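You operate a simulated robot arm through the tools that you are given. There is no shell and no other tool. Be economical: measure what you need, move in short steps, check, and stop when the job is done.

Carry out the task below with a simulated robot arm. There is one attempt and no reset: what you move stays moved.

Task
Rewind the tape to 000, play it and stop between 010 and 020.
Fine: volume at 0; switch the deck on first and leave it on.

It is judged by the outcome, as a careful person would: the job done as asked, and still so three seconds after it is handed in. It fails if anything else is knocked over, pushed out of place, dropped, spilled or broken.

Robot
A 6-joint arm with a two-finger parallel gripper, fixed in place. Base frame: the origin is at the foot of the arm, x ahead of it, y to its left, z up. Lengths are in mm, angles in rad, forces in N, time in s.
Its first joint turns from -1.152 to 1.152 rad. Payload 2.7 kg.
The TCP is the grasp point between the finger pads, 23 mm short of the fingertips. In the tool frame z runs along the fingers and y along their closing line. Largest opening 94 mm; finger width 38, thickness 10; the body of the gripper, 54 by 96 mm, starts 39 mm behind the TCP.
Orientation is that of the tool frame in the base frame, as [roll, pitch, yaw] about the fixed x, y, z axes, in that order (R = Rz(yaw) Ry(pitch) Rx(roll)). With the fingers straight down and closing along the base's y, the tool's x points along the base's -x, its y along +y and its z along -z.

Tools
- The arm moves only by the tool servo_tool. Its argument "motion" is text: rows parted by semicolons, each of 7 numbers parted by spaces: the finger opening in mm, from 0 to 94, then the shift along the base's x, y, z in mm, then the turn, a rotation vector about the base's x, y, z in rad. In form: fingers x y z wx wy wz; .... A call has 1 to 8 rows; each row shifts and turns the commanded pose from where the row before left it. A row lasts 0.2 s, in which the tool goes at most 50 mm and 0.15 rad; a call with a longer step from one row to the next is refused whole, and so is a gripper value outside its range. Where a pose cannot be reached the arm comes as near as it can. A force on the tool above 70 N (or 10 N above the force at the start of the call, whichever is more), or a blocked arm, ends the call early, and 0.2 s more pass. The fingers move at their own pace (about 45 mm/s each) and stop on an object; they squeeze with about 31 N. The grip force told is the motor's: it shows also when the fingers shut on nothing. Time passes only in rows, and 0.2 s behind the last, so rows that do not move let the fingers close. The reply holds the time, the measured pose of the TCP, the force on the tool along the base axes, the opening and the grip force, in the units named above and with some noise.
- Cameras (640 x 400 px; columns grow to the right, rows downward): "scene" is fixed at [84.4, -433.7, 1411]; the picture's right is [0.71, -0.70, 0.00], its down [-0.35, -0.35, -0.87] and it looks along [0.61, 0.62, -0.50] (base axes); focal length 344 px, centre (320, 200). "wrist" rides on the gripper at [-39, 0, -44] in the tool frame; the picture's right is [0.00, -1.00, 0.00], its down [0.97, 0.00, -0.24] and it looks along [0.24, 0.00, 0.97] (tool axes); focal length 218 px, centre (320, 200). There is no depth. A picture from a camera that has moved, and an enlarged one, comes with that camera's place and axes in the base frame and with its lens.
- get_image(camera): a new picture of that camera. It takes no simulated time.
- inspect(camera, box): a new picture of the part [left, top, right, bottom] of that camera's present view, enlarged. It takes no simulated time.
- close_job(): hands the job in; it is judged then, once.

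Go step by step. Nothing tells you positions but the pictures and the camera data: compare them with the known pose of the tool, close in by small moves and look again before you grip or let go. The budget is 120 turns and 76 pictures, counting those below and the enlarged ones. Unless the task says otherwise, let go and move clear before handing in, and close with one line.

The tools are called after "Request:" as name(argument=value, ...) on one line, values as JSON. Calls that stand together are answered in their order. servo_tool: Moves the arm, as the interface text tells. Its arguments: {"type":"object","properties":{"motion":{"type":"string"}},"required":["motion"]} The other tools are called the same way: get_image (camera) takes a picture; inspect (camera, box) takes an enlarged picture of a part of a camera's view; close_job () hands the job in.

At the start:

```text
t: 0.0
tool_pos: [414.6, 89.8, 1215.6]
orientation: [-3.141, 0.0, 3.141]
force: [0.2, 0.5, -0.6]
finger_gap: 94.1
grip_force: 0.0
```

scene: 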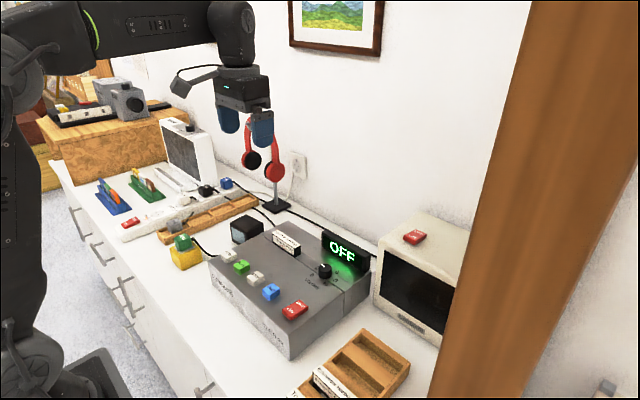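
wrist: 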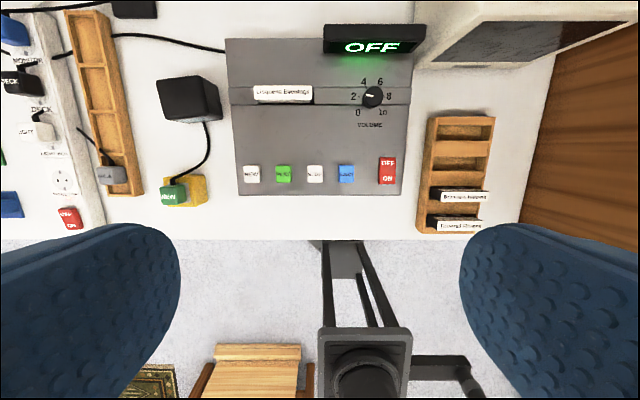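

I see a tape deck with buttons, a volume knob, an ON/OFF rocker and a display showing OFF. I'll take close looks first.

Request:
inspect(camera="wrist", box=[220, 10, 430, 210])

Request:
inspect(camera="scene", box=[160, 200, 400, 360])

Request:
inspect(camera="wrist", box=[0, 10, 240, 240])

```text
2.00 times, centred on (325, 110) of wrist
camera zoom: at [452.5, 89.3, 1259.5], right [0.0, -1.0, 0.0], down [-0.97, 0.0, 0.24], along [-0.24, 0.0, -0.97], focal length 436 px, centre (310, 380)
```

zoom: 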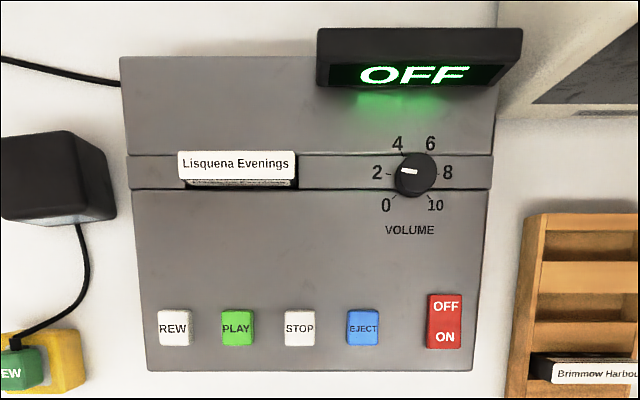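

```text
2.50 times, centred on (280, 280) of scene
camera zoom: at [84.4, -433.7, 1411.0], right [0.71, -0.7, 0.0], down [-0.35, -0.35, -0.87], along [0.61, 0.62, -0.5], focal length 859 px, centre (420, 0)
```

zoom: 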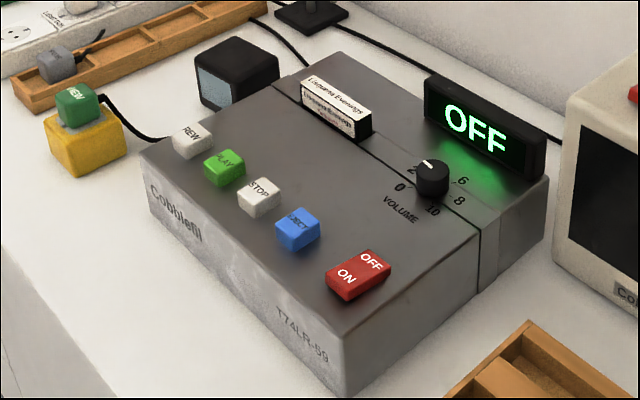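

```text
1.74 times, centred on (120, 125) of wrist
camera zoom: at [452.5, 89.3, 1259.5], right [0.0, -1.0, 0.0], down [-0.97, 0.0, 0.24], along [-0.24, 0.0, -0.97], focal length 380 px, centre (668, 330)
```

zoom: 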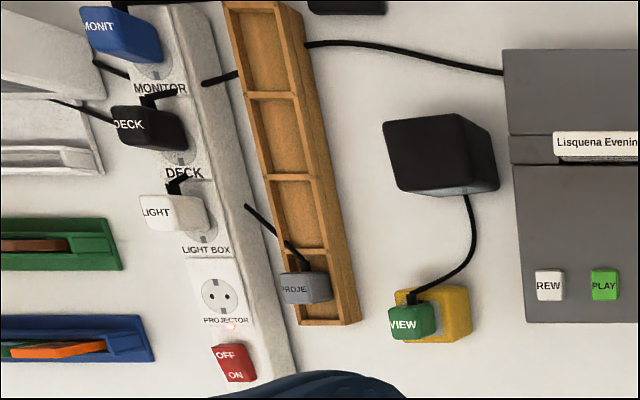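

The deck is plugged in and lit; from the two views I put the button tops at roughly z≈850–880, the rocker at about (407,-36) and the knob at about (530,0). I'll close the fingers, turn the tool a quarter and come over the ON half.

Request:
servo_tool(motion="0 -3 -16 -27 0 0 -0.15;0 -3 -16 -27 0 0 -0.15;0 -3 -16 -27 0 0 -0.15;0 -3 -16 -27 0 0 -0.15;0 -3 -16 -27 0 0 -0.15;0 -3 -16 -27 0 0 -0.15;0 -2 -16 -27 0 0 -0.15;0 0 -14 -27 0 0 -0.15")

Request:
servo_tool(motion="0 0 0 -10 0 0 -0.15;0 0 0 -10 0 0 -0.15;0 0 0 0 0 0 -0.07;0 0 0 0 0 0 0")

Request:
get_image(camera="wrist")

Request:
get_image(camera="scene")

```text
t: 1.8
tool_pos: [393.2, -37.2, 997.0]
orientation: [-3.141, 0.0, 1.94]
force: [0.3, -0.3, -0.2]
finger_gap: 0.0
grip_force: 30.8
```

```text
t: 2.8
tool_pos: [394.4, -35.6, 977.8]
orientation: [3.141, 0.0, 1.571]
force: [-0.3, 0.6, -0.3]
finger_gap: 0.0
grip_force: 31.3
```

```text
70 pictures are left
camera wrist: at [393.9, -75.3, 1021.6], right [-1.0, 0.0, 0.0], down [0.0, 0.97, 0.24], along [0.0, 0.24, -0.97], focal length 218 px, centre (320, 200)
```

wrist: 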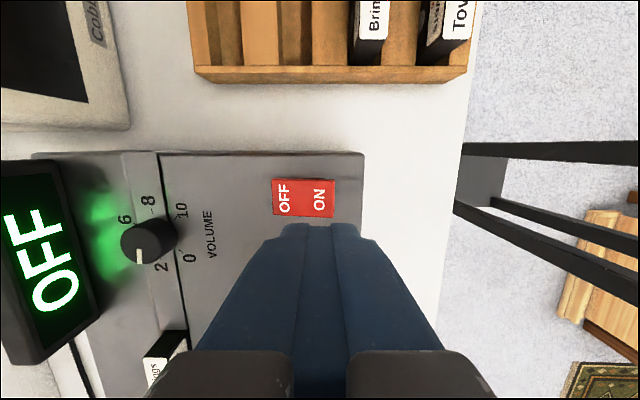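

```text
69 pictures are left
```

scene: 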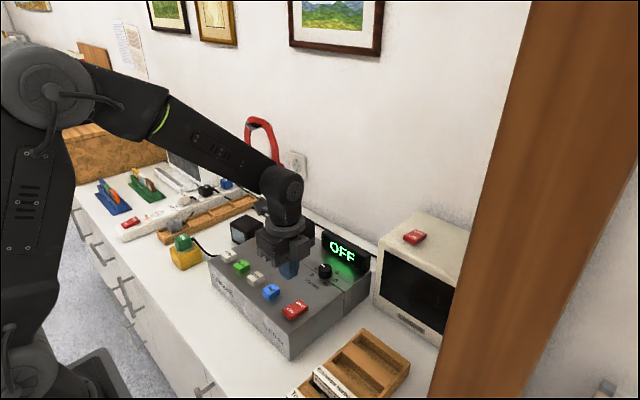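

The rocker's ON half is right below the tool, its top near z≈857. I descend in steps, watching the force.

Request:
servo_tool(motion="0 -3 0 -30 0 0 0;0 0 0 -30 0 0 0;0 0 0 -20 0 0 0;0 0 0 0 0 0 0")

Request:
get_image(camera="scene")

Request:
get_image(camera="wrist")

```text
t: 3.8
tool_pos: [393.4, -36.7, 900.7]
orientation: [3.139, 0.0, 1.572]
force: [0.2, -0.1, -0.4]
finger_gap: 0.3
grip_force: 31.4
```

```text
68 pictures are left
```

scene: 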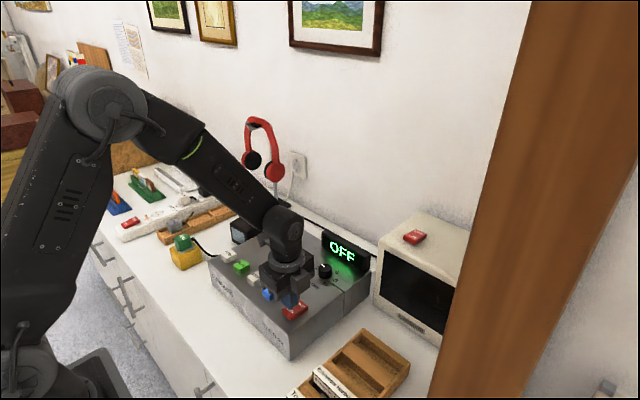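

```text
67 pictures are left
camera wrist: at [392.3, -75.0, 944.5], right [-1.0, 0.0, 0.0], down [0.0, 0.97, 0.24], along [0.0, 0.24, -0.97], focal length 218 px, centre (320, 200)
```

wrist: 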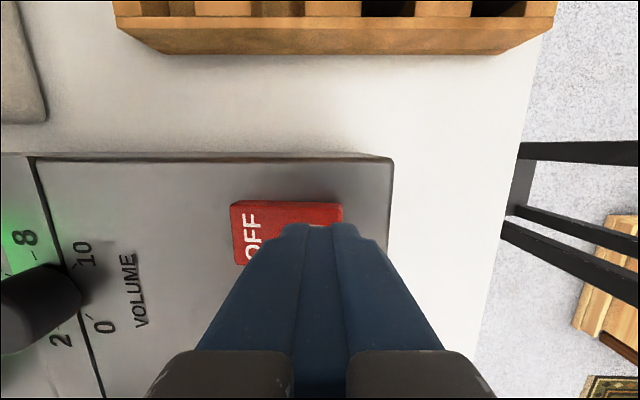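

Aligned over ON with the tips some 20 mm above it. I go down in small steps to the contact.

Request:
servo_tool(motion="0 0 0 -4 0 0 0;0 0 0 -4 0 0 0;0 0 0 -4 0 0 0;0 0 0 -4 0 0 0;0 0 0 -2 0 0 0;0 0 0 0 0 0 0")

Request:
inspect(camera="scene", box=[240, 220, 400, 320])

```text
t: 5.2
tool_pos: [390.8, -36.5, 882.1]
orientation: [3.139, 0.0, 1.571]
force: [0.6, 0.8, 0.8]
finger_gap: 0.1
grip_force: 31.0
```

```text
4.00 times, centred on (320, 270) of scene
camera zoom: at [84.4, -433.7, 1411.0], right [0.71, -0.7, 0.0], down [-0.35, -0.35, -0.87], along [0.61, 0.62, -0.5], focal length 1374 px, centre (320, -80)
```

zoom: 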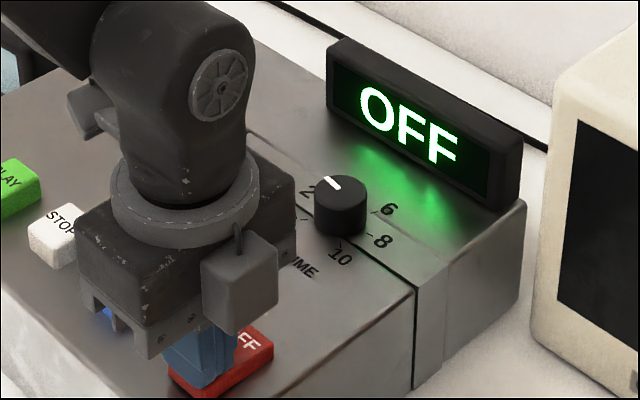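

Request:
servo_tool(motion="0 0 0 -2 0 0 0;0 0 0 -2 0 0 0;0 0 0 -1 0 0 0;0 0 0 0 0 0 0")

Request:
inspect(camera="scene", box=[240, 220, 400, 320])

```text
t: 6.2
tool_pos: [390.1, -37.6, 877.9]
orientation: [3.138, -0.001, 1.572]
force: [-13.9, -6.6, 38.3]
finger_gap: 0.0
grip_force: 31.3
```

```text
4.00 times, centred on (320, 270) of scene
camera zoom: at [83.6, -433.9, 1411.0], right [0.71, -0.7, 0.0], down [-0.35, -0.35, -0.87], along [0.61, 0.62, -0.5], focal length 1374 px, centre (320, -80)
```

zoom: 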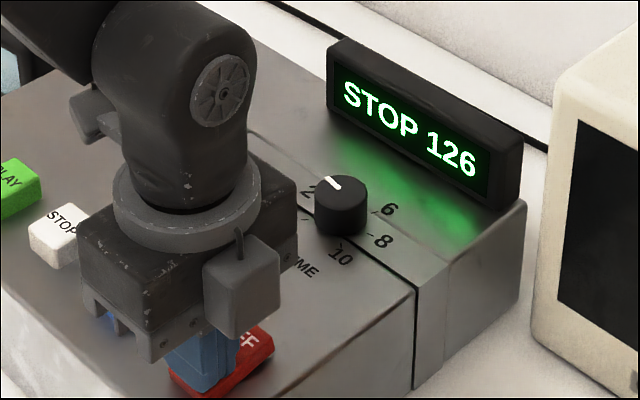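

The deck is on, showing STOP 126. I back off and go above the knob with the fingers open.

Request:
servo_tool(motion="0 0 0 30 0 0 0;0 0 0 40 0 0 0;0 0 0 40 0 0 0;60 40 10 10 0 0 0;60 40 10 0 0 0 0;60 40 10 0 0 0 0;60 20 8 0 0 0 0;60 0 0 0 0 0 0")

Request:
get_image(camera="wrist")

Request:
get_image(camera="scene")

```text
t: 8.0
tool_pos: [533.1, 0.6, 995.5]
orientation: [-3.14, -0.001, 1.572]
force: [-0.3, 0.1, 0.3]
finger_gap: 60.0
grip_force: 0.1
```

```text
64 pictures are left
camera wrist: at [531.5, -38.6, 1039.6], right [-1.0, 0.0, 0.0], down [0.0, 0.97, 0.24], along [0.0, 0.24, -0.97], focal length 218 px, centre (320, 200)
```

wrist: 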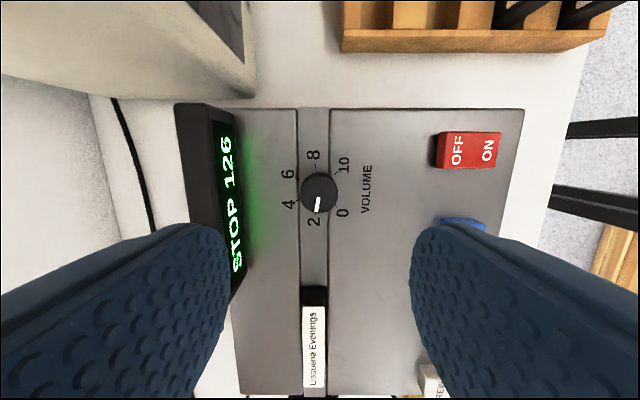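

```text
63 pictures are left
```

scene: 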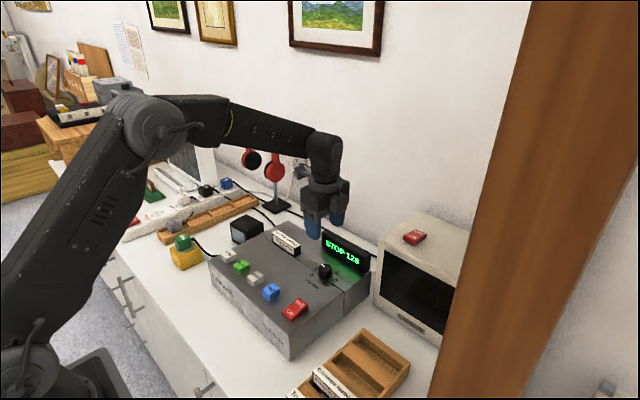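

The knob is at about (533,-2), pointing just past 2. I centre on it and descend part way.

Request:
servo_tool(motion="60 0 -2 -30 0 0 0;60 0 -1 -30 0 0 0;60 0 0 -30 0 0 0;60 0 0 -8 0 0 0;60 0 0 0 0 0 0")

Request:
get_image(camera="wrist")

Request:
inspect(camera="scene", box=[240, 210, 400, 310])

```text
t: 9.2
tool_pos: [531.5, -1.5, 898.2]
orientation: [-3.141, 0.001, 1.571]
force: [-0.1, -0.4, 1.0]
finger_gap: 59.8
grip_force: 0.1
```

```text
62 pictures are left
camera wrist: at [530.8, -41.0, 942.6], right [-1.0, 0.0, 0.0], down [0.0, 0.97, 0.24], along [0.0, 0.24, -0.97], focal length 218 px, centre (320, 200)
```

wrist: 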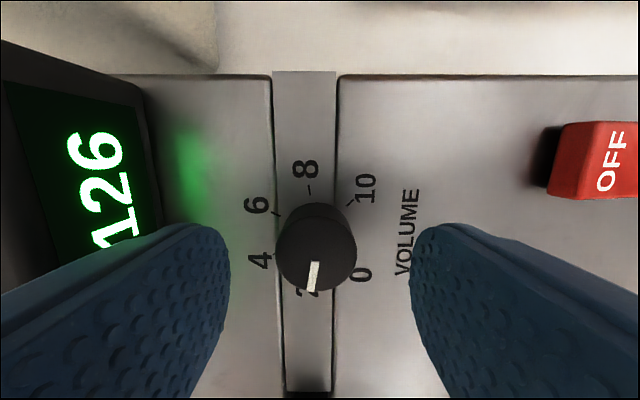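

```text
4.00 times, centred on (320, 260) of scene
camera zoom: at [84.4, -433.7, 1411.0], right [0.71, -0.7, 0.0], down [-0.35, -0.35, -0.87], along [0.61, 0.62, -0.5], focal length 1374 px, centre (320, -40)
```

zoom: 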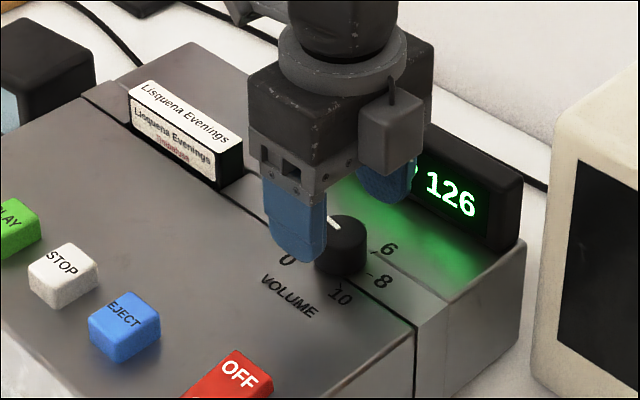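

Centred on the knob. I lower 17 mm and close gently onto it.

Request:
servo_tool(motion="60 1 1 -8 0 0 0;60 0 0 -9 0 0 0;30 0 0 0 0 0 0;24 0 0 0 0 0 0;20 0 0 0 0 0 0;20 0 0 0 0 0 0")

Request:
get_image(camera="wrist")

```text
t: 10.6
tool_pos: [532.0, -1.3, 882.0]
orientation: [3.139, 0.0, 1.573]
force: [7.1, 0.6, -5.0]
finger_gap: 31.3
grip_force: 44.6
```

```text
60 pictures are left
camera wrist: at [532.2, -40.6, 926.4], right [-1.0, 0.0, 0.0], down [0.0, 0.97, 0.24], along [0.0, 0.24, -0.97], focal length 218 px, centre (320, 200)
```

wrist: 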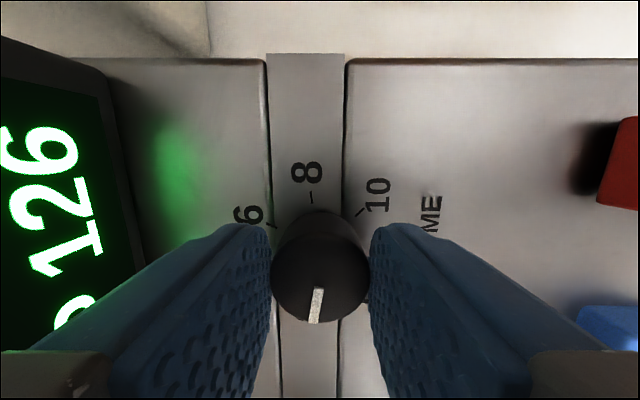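

Gripped, diameter about 31 mm. I turn the knob counterclockwise about 0.9 rad and look.

Request:
servo_tool(motion="20 0 0 0 0 0 0.13;20 0 0 0 0 0 0.13;20 0 0 0 0 0 0.13;20 0 0 0 0 0 0.13;20 0 0 0 0 0 0.13;20 0 0 0 0 0 0.13;20 0 0 0 0 0 0.1;20 0 0 0 0 0 0")

Request:
get_image(camera="wrist")

Request:
inspect(camera="scene", box=[240, 210, 400, 310])

```text
t: 12.4
tool_pos: [534.2, -0.3, 880.8]
orientation: [3.14, 0.004, 2.457]
force: [17.0, -8.4, 11.0]
finger_gap: 30.9
grip_force: 44.9
```

```text
59 pictures are left
camera wrist: at [562.9, -25.7, 926.6], right [-0.63, -0.77, 0.0], down [-0.75, 0.62, 0.23], along [-0.18, 0.15, -0.97], focal length 218 px, centre (320, 200)
```

wrist: 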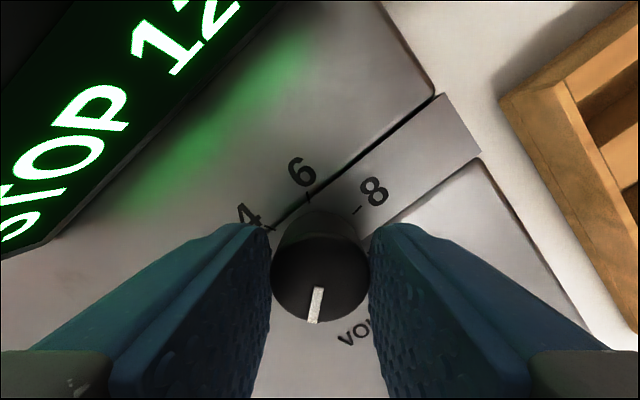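

```text
4.00 times, centred on (320, 260) of scene
camera zoom: at [84.6, -433.9, 1410.9], right [0.71, -0.7, 0.0], down [-0.35, -0.35, -0.87], along [0.61, 0.62, -0.5], focal length 1374 px, centre (320, -40)
```

zoom: 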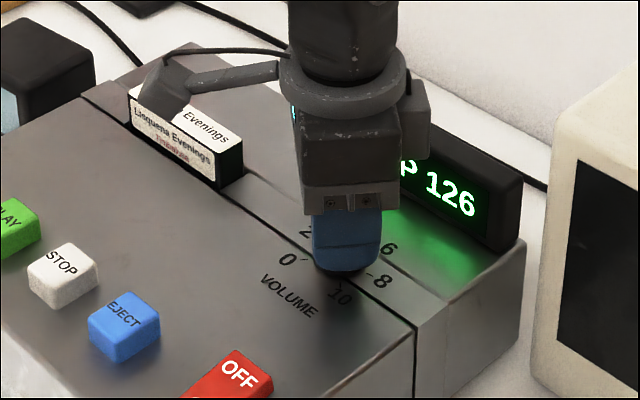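

The knob follows the fingers, about 51° so far. I turn a little more and check again.

Request:
servo_tool(motion="20 0 0 0 0 0 0.08;20 0 0 0 0 0 0.07;20 0 0 0 0 0 0")

Request:
servo_tool(motion="50 0 0 0 0 0 0;60 0 0 0 0 0 0;60 0 0 25 0 0 0;60 0 0 30 0 0 0;60 0 0 30 0 0 0;60 0 0 0 0 0 0")

Request:
inspect(camera="wrist", box=[240, 130, 400, 250])

Request:
inspect(camera="scene", box=[280, 230, 380, 300])

```text
t: 13.2
tool_pos: [532.3, 1.2, 882.2]
orientation: [3.139, 0.0, 2.602]
force: [10.5, -6.8, 15.2]
finger_gap: 31.4
grip_force: 45.6
```

```text
t: 14.6
tool_pos: [530.9, 0.5, 967.1]
orientation: [3.141, -0.001, 2.602]
force: [-0.5, -0.2, 0.3]
finger_gap: 60.0
grip_force: 0.0
```

```text
3.33 times, centred on (320, 190) of wrist
camera zoom: at [564.2, -19.6, 1010.3], right [-0.51, -0.86, 0.0], down [-0.83, 0.5, 0.24], along [-0.21, 0.12, -0.97], focal length 728 px, centre (320, 233)
```

zoom: 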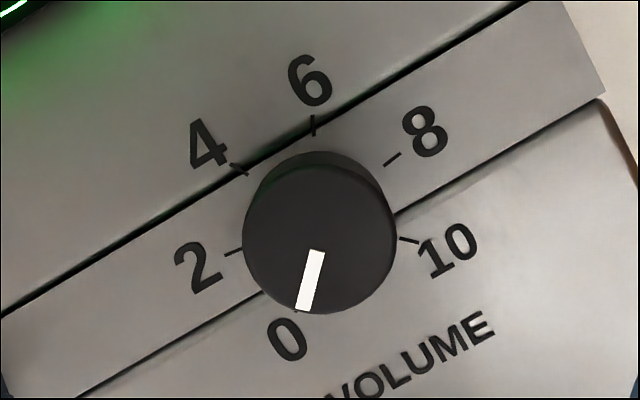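

```text
5.71 times, centred on (330, 265) of scene
camera zoom: at [84.4, -433.7, 1411.0], right [0.71, -0.7, 0.0], down [-0.35, -0.35, -0.87], along [0.61, 0.62, -0.5], focal length 1963 px, centre (263, -171)
```

zoom: 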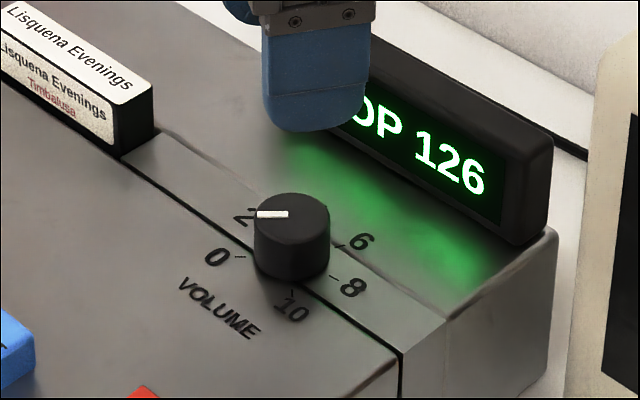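

The pointer is on the 0 mark within a couple of degrees. To be sure it sits at the end stop I grip again and nudge slightly further, then compare.

Request:
servo_tool(motion="60 1 -1 -30 0 0 0;60 1 -1 -30 0 0 0;60 0 0 -25 0 0 0;30 0 0 0 0 0 0;20 0 0 0 0 0 0;20 0 0 0 0 0 0;20 0 0 0 0 0 0.06;20 0 0 0 0 0 0.06")

Request:
get_image(camera="wrist")

Request:
servo_tool(motion="50 0 0 0 0 0 0;60 0 0 0 0 0 0;60 0 0 25 0 0 0;60 0 0 30 0 0 0;60 0 0 30 0 0 0;60 0 0 0 0 0 0")

Request:
inspect(camera="wrist", box=[240, 130, 400, 250])

```text
t: 16.4
tool_pos: [533.7, -0.1, 881.7]
orientation: [3.137, 0.004, 2.724]
force: [8.5, 14.3, -1.9]
finger_gap: 32.0
grip_force: 44.9
```

```text
55 pictures are left
camera wrist: at [568.7, -16.7, 925.2], right [-0.41, -0.91, 0.0], down [-0.89, 0.39, 0.24], along [-0.22, 0.1, -0.97], focal length 218 px, centre (320, 200)
```

wrist: 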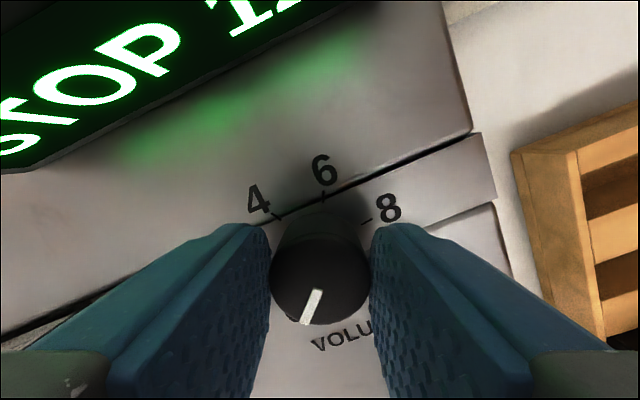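

```text
t: 17.8
tool_pos: [534.3, -0.8, 966.9]
orientation: [3.141, -0.001, 2.722]
force: [0.7, -0.7, 0.1]
finger_gap: 60.0
grip_force: 0.1
```

```text
3.33 times, centred on (320, 190) of wrist
camera zoom: at [569.4, -15.6, 1010.8], right [-0.41, -0.91, 0.0], down [-0.89, 0.39, 0.24], along [-0.22, 0.1, -0.97], focal length 728 px, centre (320, 233)
```

zoom: 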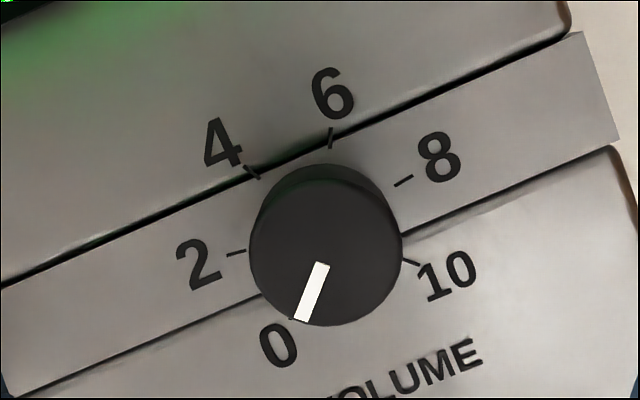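

The pointer stayed put while the fingers slipped, so the volume is at its 0 stop. Now I close the fingers, square the tool and go over REW.

Request:
servo_tool(motion="0 -22 36 0 0 0 0.14;0 -22 36 0 0 0 0.14;0 -22 36 0 0 0 0.14;0 -22 36 0 0 0 0;0 -22 36 -10 0 0 0;0 -22 38 -10 0 0 0;0 0 0 0 0 0 0")

Request:
get_image(camera="wrist")

Request:
inspect(camera="scene", box=[190, 200, 390, 325])

```text
t: 19.4
tool_pos: [402.7, 213.9, 945.8]
orientation: [-3.141, 0.0, -3.142]
force: [-0.2, -1.0, 0.0]
finger_gap: 0.0
grip_force: 31.0
```

```text
53 pictures are left
camera wrist: at [440.9, 215.1, 989.8], right [0.0, -1.0, 0.0], down [-0.97, 0.0, 0.24], along [-0.24, 0.0, -0.97], focal length 218 px, centre (320, 200)
```

wrist: 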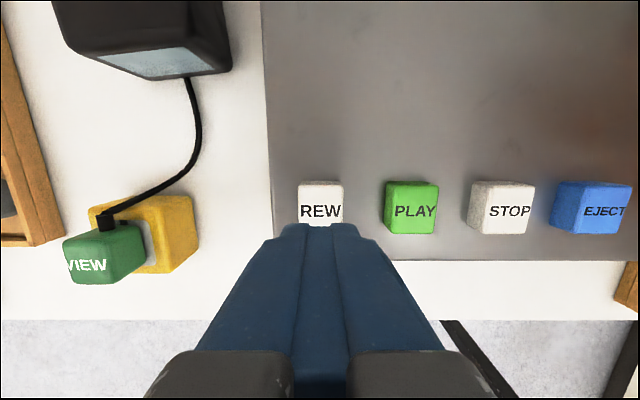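

```text
3.20 times, centred on (290, 262) of scene
camera zoom: at [84.4, -433.7, 1411.0], right [0.71, -0.7, 0.0], down [-0.35, -0.35, -0.87], along [0.61, 0.62, -0.5], focal length 1099 px, centre (416, 0)
```

zoom: 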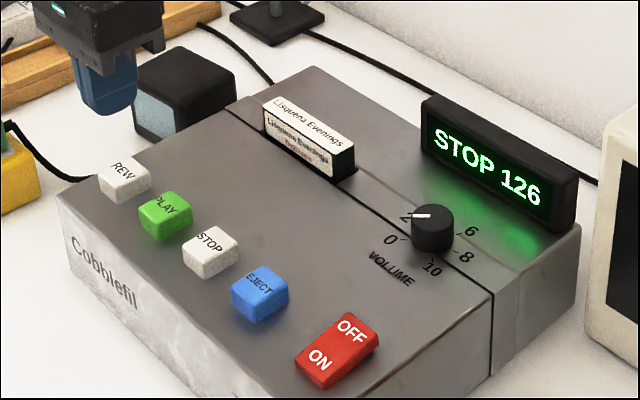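

REW is right under the fingertips. I descend to just above it and press in small steps.

Request:
servo_tool(motion="0 -1 1 -30 0 0 0;0 0 0 -25 0 0 0;0 0 0 -4 0 0 0;0 0 0 -3 0 0 0;0 0 0 -2 0 0 0;0 0 0 0 0 0 0")

Request:
inspect(camera="scene", box=[190, 200, 390, 325])

```text
t: 20.8
tool_pos: [400.6, 216.2, 881.6]
orientation: [-3.141, 0.001, -3.139]
force: [-0.7, 0.2, 1.2]
finger_gap: 0.0
grip_force: 30.7
```

```text
3.20 times, centred on (290, 262) of scene
camera zoom: at [84.4, -433.7, 1411.0], right [0.71, -0.7, 0.0], down [-0.35, -0.35, -0.87], along [0.61, 0.62, -0.5], focal length 1099 px, centre (416, 0)
```

zoom: 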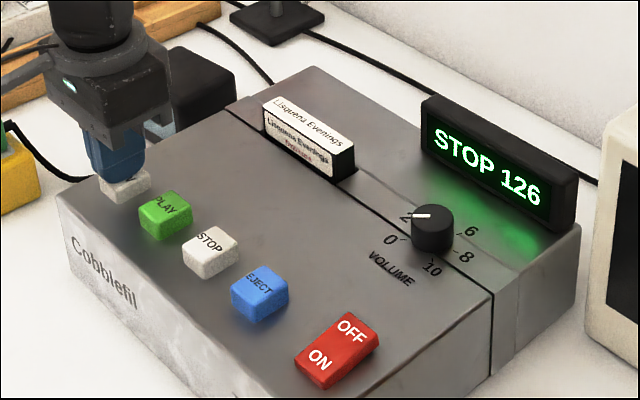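

Request:
servo_tool(motion="0 0 0 -2 0 0 0;0 0 0 -2 0 0 0")

Request:
inspect(camera="scene", box=[190, 200, 390, 325])

```text
t: 21.4
tool_pos: [401.5, 216.0, 878.1]
orientation: [-3.141, -0.001, -3.14]
force: [-1.8, 0.2, 1.2]
finger_gap: 0.0
grip_force: 30.6
```

```text
3.20 times, centred on (290, 262) of scene
camera zoom: at [84.4, -433.8, 1411.0], right [0.71, -0.7, 0.0], down [-0.35, -0.35, -0.87], along [0.61, 0.62, -0.5], focal length 1099 px, centre (416, 0)
```

zoom: 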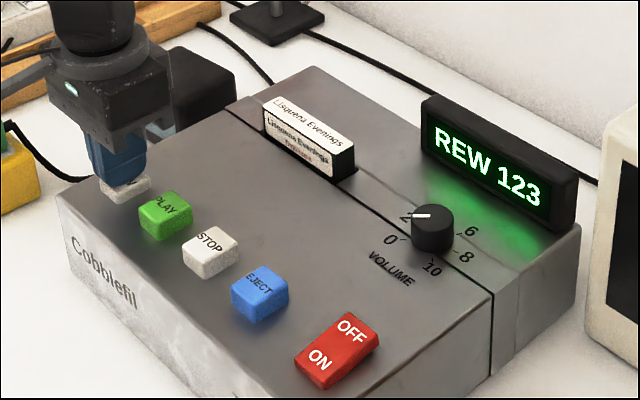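

REW is running from 126 down. I lift and wait above PLAY.

Request:
servo_tool(motion="0 0 0 10 0 0 0;0 0 0 10 0 0 0;0 0 -29 0 0 0 0;0 0 -29 0 0 0 0;0 0 0 0 0 0 0")

Request:
inspect(camera="scene", box=[190, 200, 390, 325])

Request:
get_image(camera="wrist")

```text
t: 22.6
tool_pos: [402.4, 157.0, 898.2]
orientation: [-3.141, 0.0, -3.14]
force: [-1.0, -0.3, 0.3]
finger_gap: 0.0
grip_force: 31.2
```

```text
3.20 times, centred on (290, 262) of scene
camera zoom: at [84.4, -433.8, 1411.0], right [0.71, -0.7, 0.0], down [-0.35, -0.35, -0.87], along [0.61, 0.62, -0.5], focal length 1099 px, centre (416, 0)
```

zoom: 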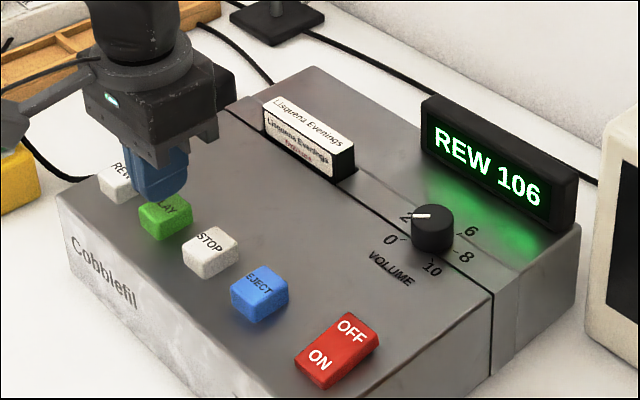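

```text
48 pictures are left
camera wrist: at [440.8, 157.0, 941.3], right [0.0, -1.0, 0.0], down [-0.97, 0.0, 0.24], along [-0.24, 0.0, -0.97], focal length 218 px, centre (320, 200)
```

wrist: 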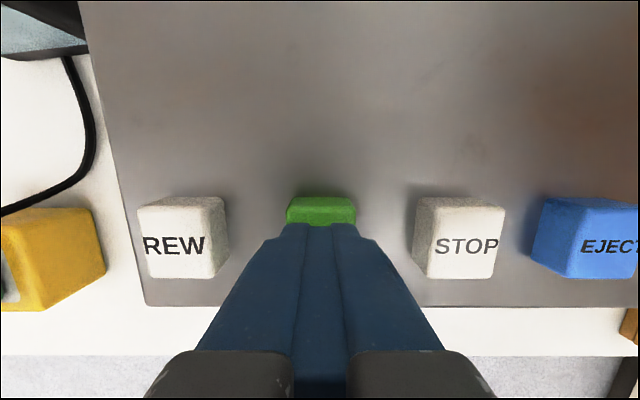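

PLAY is below the fingertips. The counter falls about 14 per second, so I wait some 8 s.

Request:
servo_tool(motion="0 0 0 0 0 0 0;0 0 0 0 0 0 0;0 0 0 0 0 0 0;0 0 0 0 0 0 0;0 0 0 0 0 0 0;0 0 0 0 0 0 0;0 0 0 0 0 0 0;0 0 0 0 0 0 0")

Request:
servo_tool(motion="0 0 0 0 0 0 0;0 0 0 0 0 0 0;0 0 0 0 0 0 0;0 0 0 0 0 0 0;0 0 0 0 0 0 0;0 0 0 0 0 0 0;0 0 0 0 0 0 0;0 0 0 0 0 0 0")

Request:
servo_tool(motion="0 0 0 0 0 0 0;0 0 0 0 0 0 0;0 0 0 0 0 0 0;0 0 0 0 0 0 0;0 0 0 0 0 0 0;0 0 0 0 0 0 0;0 0 0 0 0 0 0;0 0 0 0 0 0 0")

Request:
servo_tool(motion="0 0 0 0 0 0 0;0 0 0 0 0 0 0;0 0 0 0 0 0 0;0 0 0 0 0 0 0;0 0 0 0 0 0 0;0 0 0 0 0 0 0;0 0 0 0 0 0 0;0 0 0 0 0 0 0")

Request:
servo_tool(motion="0 0 0 0 0 0 0;0 0 0 0 0 0 0;0 0 0 0 0 0 0;0 0 0 0 0 0 0;0 0 0 0 0 0 0;0 0 0 0 0 0 0")

Request:
inspect(camera="scene", box=[190, 200, 390, 325])

```text
t: 24.4
tool_pos: [402.4, 157.1, 897.1]
orientation: [3.142, -0.001, -3.137]
force: [0.4, -0.4, 1.1]
finger_gap: 0.2
grip_force: 31.4
```

```text
t: 26.2
tool_pos: [403.4, 156.7, 898.3]
orientation: [3.141, 0.0, -3.141]
force: [0.8, 0.0, 0.5]
finger_gap: 0.0
grip_force: 31.0
```

```text
t: 28.0
tool_pos: [402.4, 157.9, 897.2]
orientation: [-3.141, 0.0, -3.14]
force: [-0.2, 0.2, 0.3]
finger_gap: 0.0
grip_force: 31.1
```

```text
t: 29.8
tool_pos: [401.0, 157.1, 898.8]
orientation: [-3.141, 0.0, -3.14]
force: [-0.2, 0.6, -0.7]
finger_gap: 0.0
grip_force: 31.2
```

```text
t: 31.2
tool_pos: [403.7, 157.8, 897.1]
orientation: [-3.141, -0.002, -3.139]
force: [0.2, -0.6, 0.2]
finger_gap: 0.2
grip_force: 30.9
```

```text
3.20 times, centred on (290, 262) of scene
camera zoom: at [84.4, -433.7, 1411.0], right [0.71, -0.7, 0.0], down [-0.35, -0.35, -0.87], along [0.61, 0.62, -0.5], focal length 1099 px, centre (416, 0)
```

zoom: 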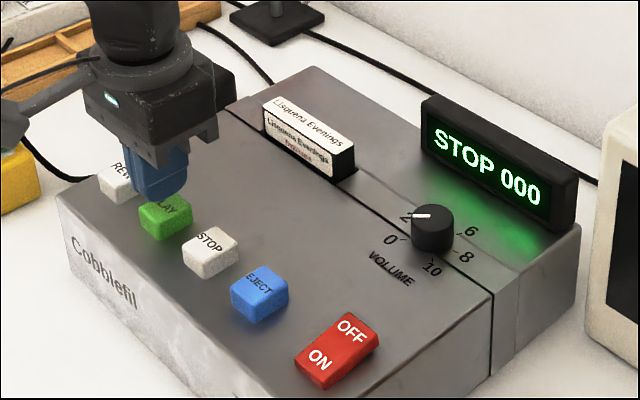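

The deck stopped itself at 000. I press PLAY, lift and shift over to STOP straight away.

Request:
servo_tool(motion="0 0 0 -12 0 0 0;0 0 0 -5 0 0 0;0 0 0 -3 0 0 0;0 0 0 0 0 0 0;0 0 0 18 0 0 0;0 0 -29 0 0 0 0;0 0 -29 0 0 0 0")

Request:
inspect(camera="scene", box=[190, 200, 390, 325])

```text
t: 32.8
tool_pos: [403.5, 100.0, 898.9]
orientation: [3.141, 0.001, -3.139]
force: [0.5, -0.2, -0.1]
finger_gap: 0.0
grip_force: 30.9
```

```text
3.20 times, centred on (290, 262) of scene
camera zoom: at [84.5, -433.7, 1411.0], right [0.71, -0.7, 0.0], down [-0.35, -0.35, -0.87], along [0.61, 0.62, -0.5], focal length 1099 px, centre (416, 0)
```

zoom: 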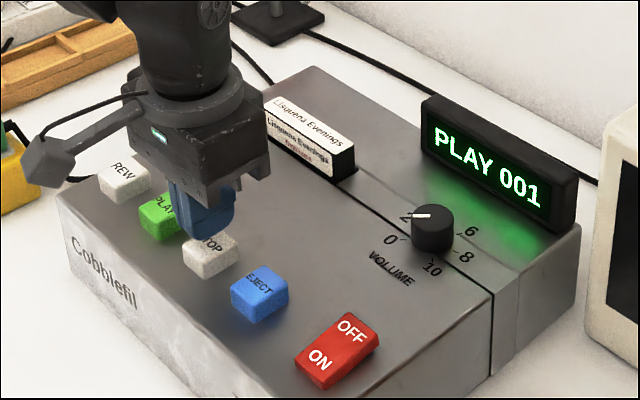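

PLAY 001 after about a second, and the tool is over STOP. I wait and gauge the rate.

Request:
servo_tool(motion="0 0 0 0 0 0 0;0 0 0 0 0 0 0;0 0 0 0 0 0 0;0 0 0 0 0 0 0;0 0 0 0 0 0 0;0 0 0 0 0 0 0;0 0 0 0 0 0 0;0 0 0 -8 0 0 0")

Request:
servo_tool(motion="0 0 0 0 0 0 0;0 0 0 0 0 0 0;0 0 0 0 0 0 0;0 0 0 0 0 0 0;0 0 0 0 0 0 0;0 0 0 0 0 0 0;0 0 0 0 0 0 0;0 0 0 0 0 0 0")

Request:
inspect(camera="scene", box=[190, 200, 390, 325])

Request:
get_image(camera="wrist")

```text
t: 34.6
tool_pos: [403.0, 100.9, 889.2]
orientation: [-3.141, 0.001, -3.139]
force: [-0.3, -0.4, 0.2]
finger_gap: 0.0
grip_force: 30.9
```

```text
t: 36.4
tool_pos: [401.4, 100.6, 888.8]
orientation: [3.142, 0.0, -3.141]
force: [0.5, 1.0, 0.1]
finger_gap: 0.0
grip_force: 30.7
```

```text
3.20 times, centred on (290, 262) of scene
camera zoom: at [84.4, -433.7, 1411.0], right [0.71, -0.7, 0.0], down [-0.35, -0.35, -0.87], along [0.61, 0.62, -0.5], focal length 1099 px, centre (416, 0)
```

zoom: 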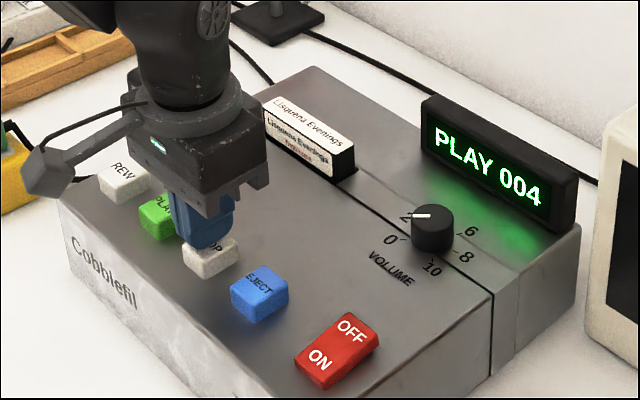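

```text
44 pictures are left
camera wrist: at [440.2, 100.1, 933.0], right [0.0, -1.0, 0.0], down [-0.97, 0.0, 0.24], along [-0.24, 0.0, -0.97], focal length 218 px, centre (320, 200)
```

wrist: 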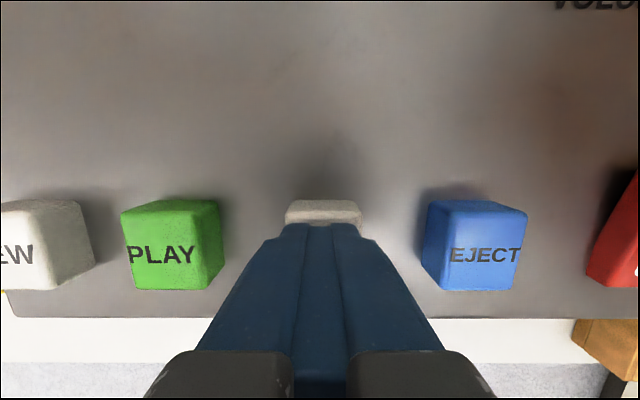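

The counter runs about 1 per second; I'm aligned over STOP. I wait about 9 s more.

Request:
servo_tool(motion="0 0 0 0 0 0 0;0 0 0 0 0 0 0;0 0 0 0 0 0 0;0 0 0 0 0 0 0;0 0 0 0 0 0 0;0 0 0 0 0 0 0;0 0 0 0 0 0 0;0 0 0 0 0 0 0")

Request:
servo_tool(motion="0 0 0 0 0 0 0;0 0 0 0 0 0 0;0 0 0 0 0 0 0;0 0 0 0 0 0 0;0 0 0 0 0 0 0;0 0 0 0 0 0 0;0 0 0 0 0 0 0;0 0 0 0 0 0 0")

Request:
servo_tool(motion="0 0 0 0 0 0 0;0 0 0 0 0 0 0;0 0 0 0 0 0 0;0 0 0 0 0 0 0;0 0 0 0 0 0 0;0 0 0 0 0 0 0;0 0 0 0 0 0 0;0 0 0 0 0 0 0")

Request:
servo_tool(motion="0 0 0 0 0 0 0;0 0 0 0 0 0 0;0 0 0 0 0 0 0;0 0 0 0 0 0 0;0 0 0 0 0 0 0;0 0 0 0 0 0 0;0 0 0 0 0 0 0;0 0 0 0 0 0 0")

Request:
servo_tool(motion="0 0 0 0 0 0 0;0 0 0 0 0 0 0;0 0 0 0 0 0 0;0 0 0 0 0 0 0;0 0 0 0 0 0 0;0 0 0 0 0 0 0;0 0 0 0 0 0 0;0 0 0 0 0 0 0")

Request:
inspect(camera="scene", box=[190, 200, 390, 325])

```text
t: 38.2
tool_pos: [401.1, 99.6, 890.2]
orientation: [-3.141, 0.0, -3.141]
force: [-0.4, 0.5, -0.5]
finger_gap: 0.0
grip_force: 31.7
```

```text
t: 40.0
tool_pos: [402.0, 100.5, 889.5]
orientation: [-3.141, 0.002, -3.141]
force: [-0.1, -0.2, -0.4]
finger_gap: 0.1
grip_force: 30.7
```

```text
t: 41.8
tool_pos: [402.1, 99.5, 889.8]
orientation: [3.14, 0.0, -3.14]
force: [-0.1, 0.4, -0.2]
finger_gap: 0.0
grip_force: 30.3
```

```text
t: 43.6
tool_pos: [402.6, 100.2, 889.1]
orientation: [3.141, -0.001, -3.141]
force: [0.3, -0.2, -0.9]
finger_gap: 0.2
grip_force: 31.1
```

```text
t: 45.4
tool_pos: [401.6, 98.9, 888.5]
orientation: [-3.141, 0.0, -3.14]
force: [-0.7, 0.3, -0.3]
finger_gap: 0.0
grip_force: 30.9
```

```text
3.20 times, centred on (290, 262) of scene
camera zoom: at [84.4, -433.7, 1411.0], right [0.71, -0.7, 0.0], down [-0.35, -0.35, -0.87], along [0.61, 0.62, -0.5], focal length 1099 px, centre (416, 0)
```

zoom: 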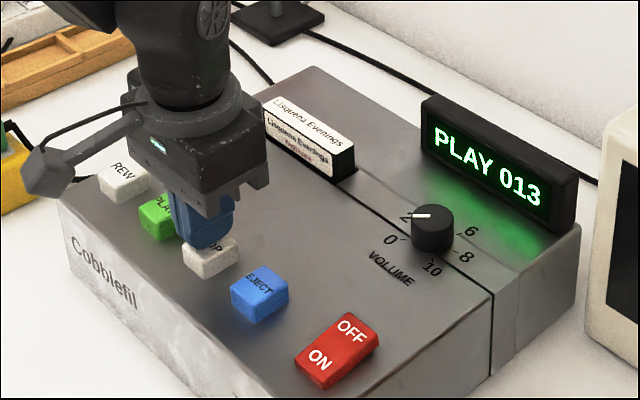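

The counter shows 013; I press STOP now and lift.

Request:
servo_tool(motion="0 0 0 -7 0 0 0;0 0 0 -3 0 0 0;0 0 0 -1 0 0 0;0 0 0 0 0 0 0;0 0 0 25 0 0 0;0 0 0 40 0 0 0;0 0 0 40 0 0 0")

Request:
inspect(camera="scene", box=[190, 200, 390, 325])

```text
t: 47.0
tool_pos: [402.1, 102.5, 980.9]
orientation: [-3.141, 0.001, -3.139]
force: [0.0, -0.3, 0.2]
finger_gap: 0.2
grip_force: 31.3
```

```text
3.20 times, centred on (290, 262) of scene
camera zoom: at [84.4, -433.7, 1411.0], right [0.71, -0.7, 0.0], down [-0.35, -0.35, -0.87], along [0.61, 0.62, -0.5], focal length 1099 px, centre (416, 0)
```

zoom: 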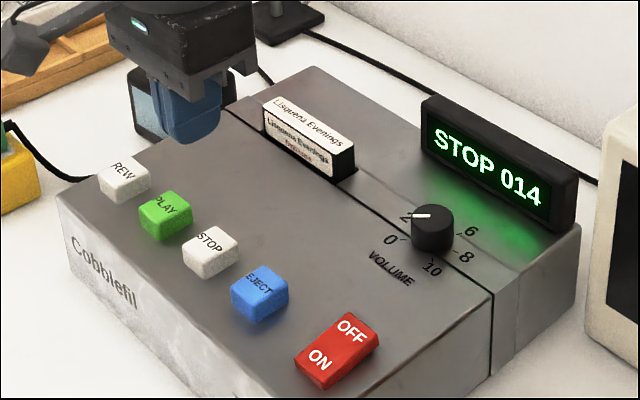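

The deck shows STOP 014, the volume is at 0, the power is on and the tool is clear. I check once more that it holds.

Request:
servo_tool(motion="0 0 0 40 0 0 0;0 0 0 40 0 0 0;0 0 0 0 0 0 0;0 0 0 0 0 0 0;0 0 0 0 0 0 0;0 0 0 0 0 0 0")

Request:
get_image(camera="scene")

Request:
get_image(camera="wrist")

```text
t: 48.4
tool_pos: [401.9, 96.7, 1061.3]
orientation: [3.141, -0.002, -3.138]
force: [-0.1, -0.9, 1.0]
finger_gap: 0.1
grip_force: 30.7
```

```text
41 pictures are left
```

scene: 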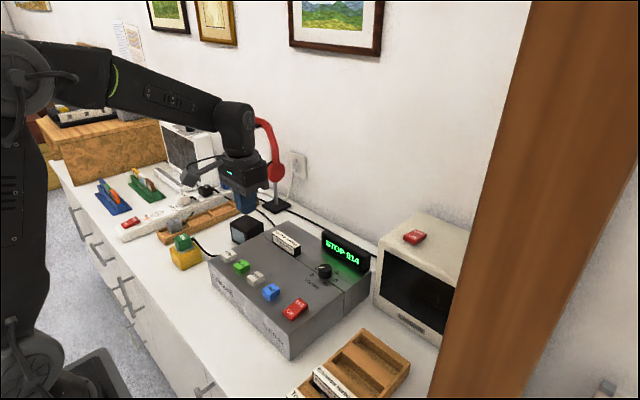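

```text
40 pictures are left
camera wrist: at [439.8, 96.9, 1105.0], right [0.0, -1.0, 0.0], down [-0.97, 0.0, 0.24], along [-0.24, 0.0, -0.97], focal length 218 px, centre (320, 200)
```

wrist: 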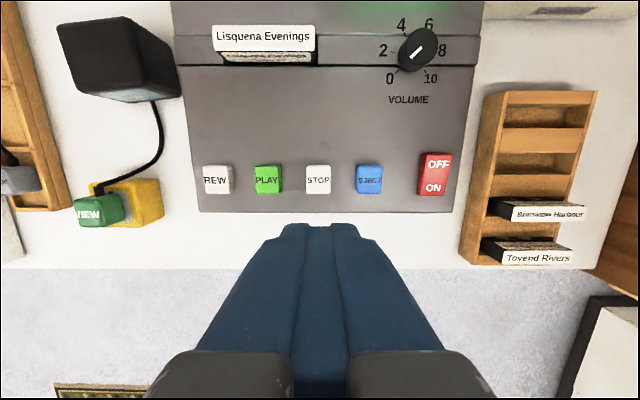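

Everything holds: STOP 014, the volume pointer at 0, the deck on and nothing else moved.

Request:
close_job()

```text
The job is handed in.
```

The deck was switched on first and left on, the volume is at 0, and the tape was rewound to 000, played and stopped at 014.
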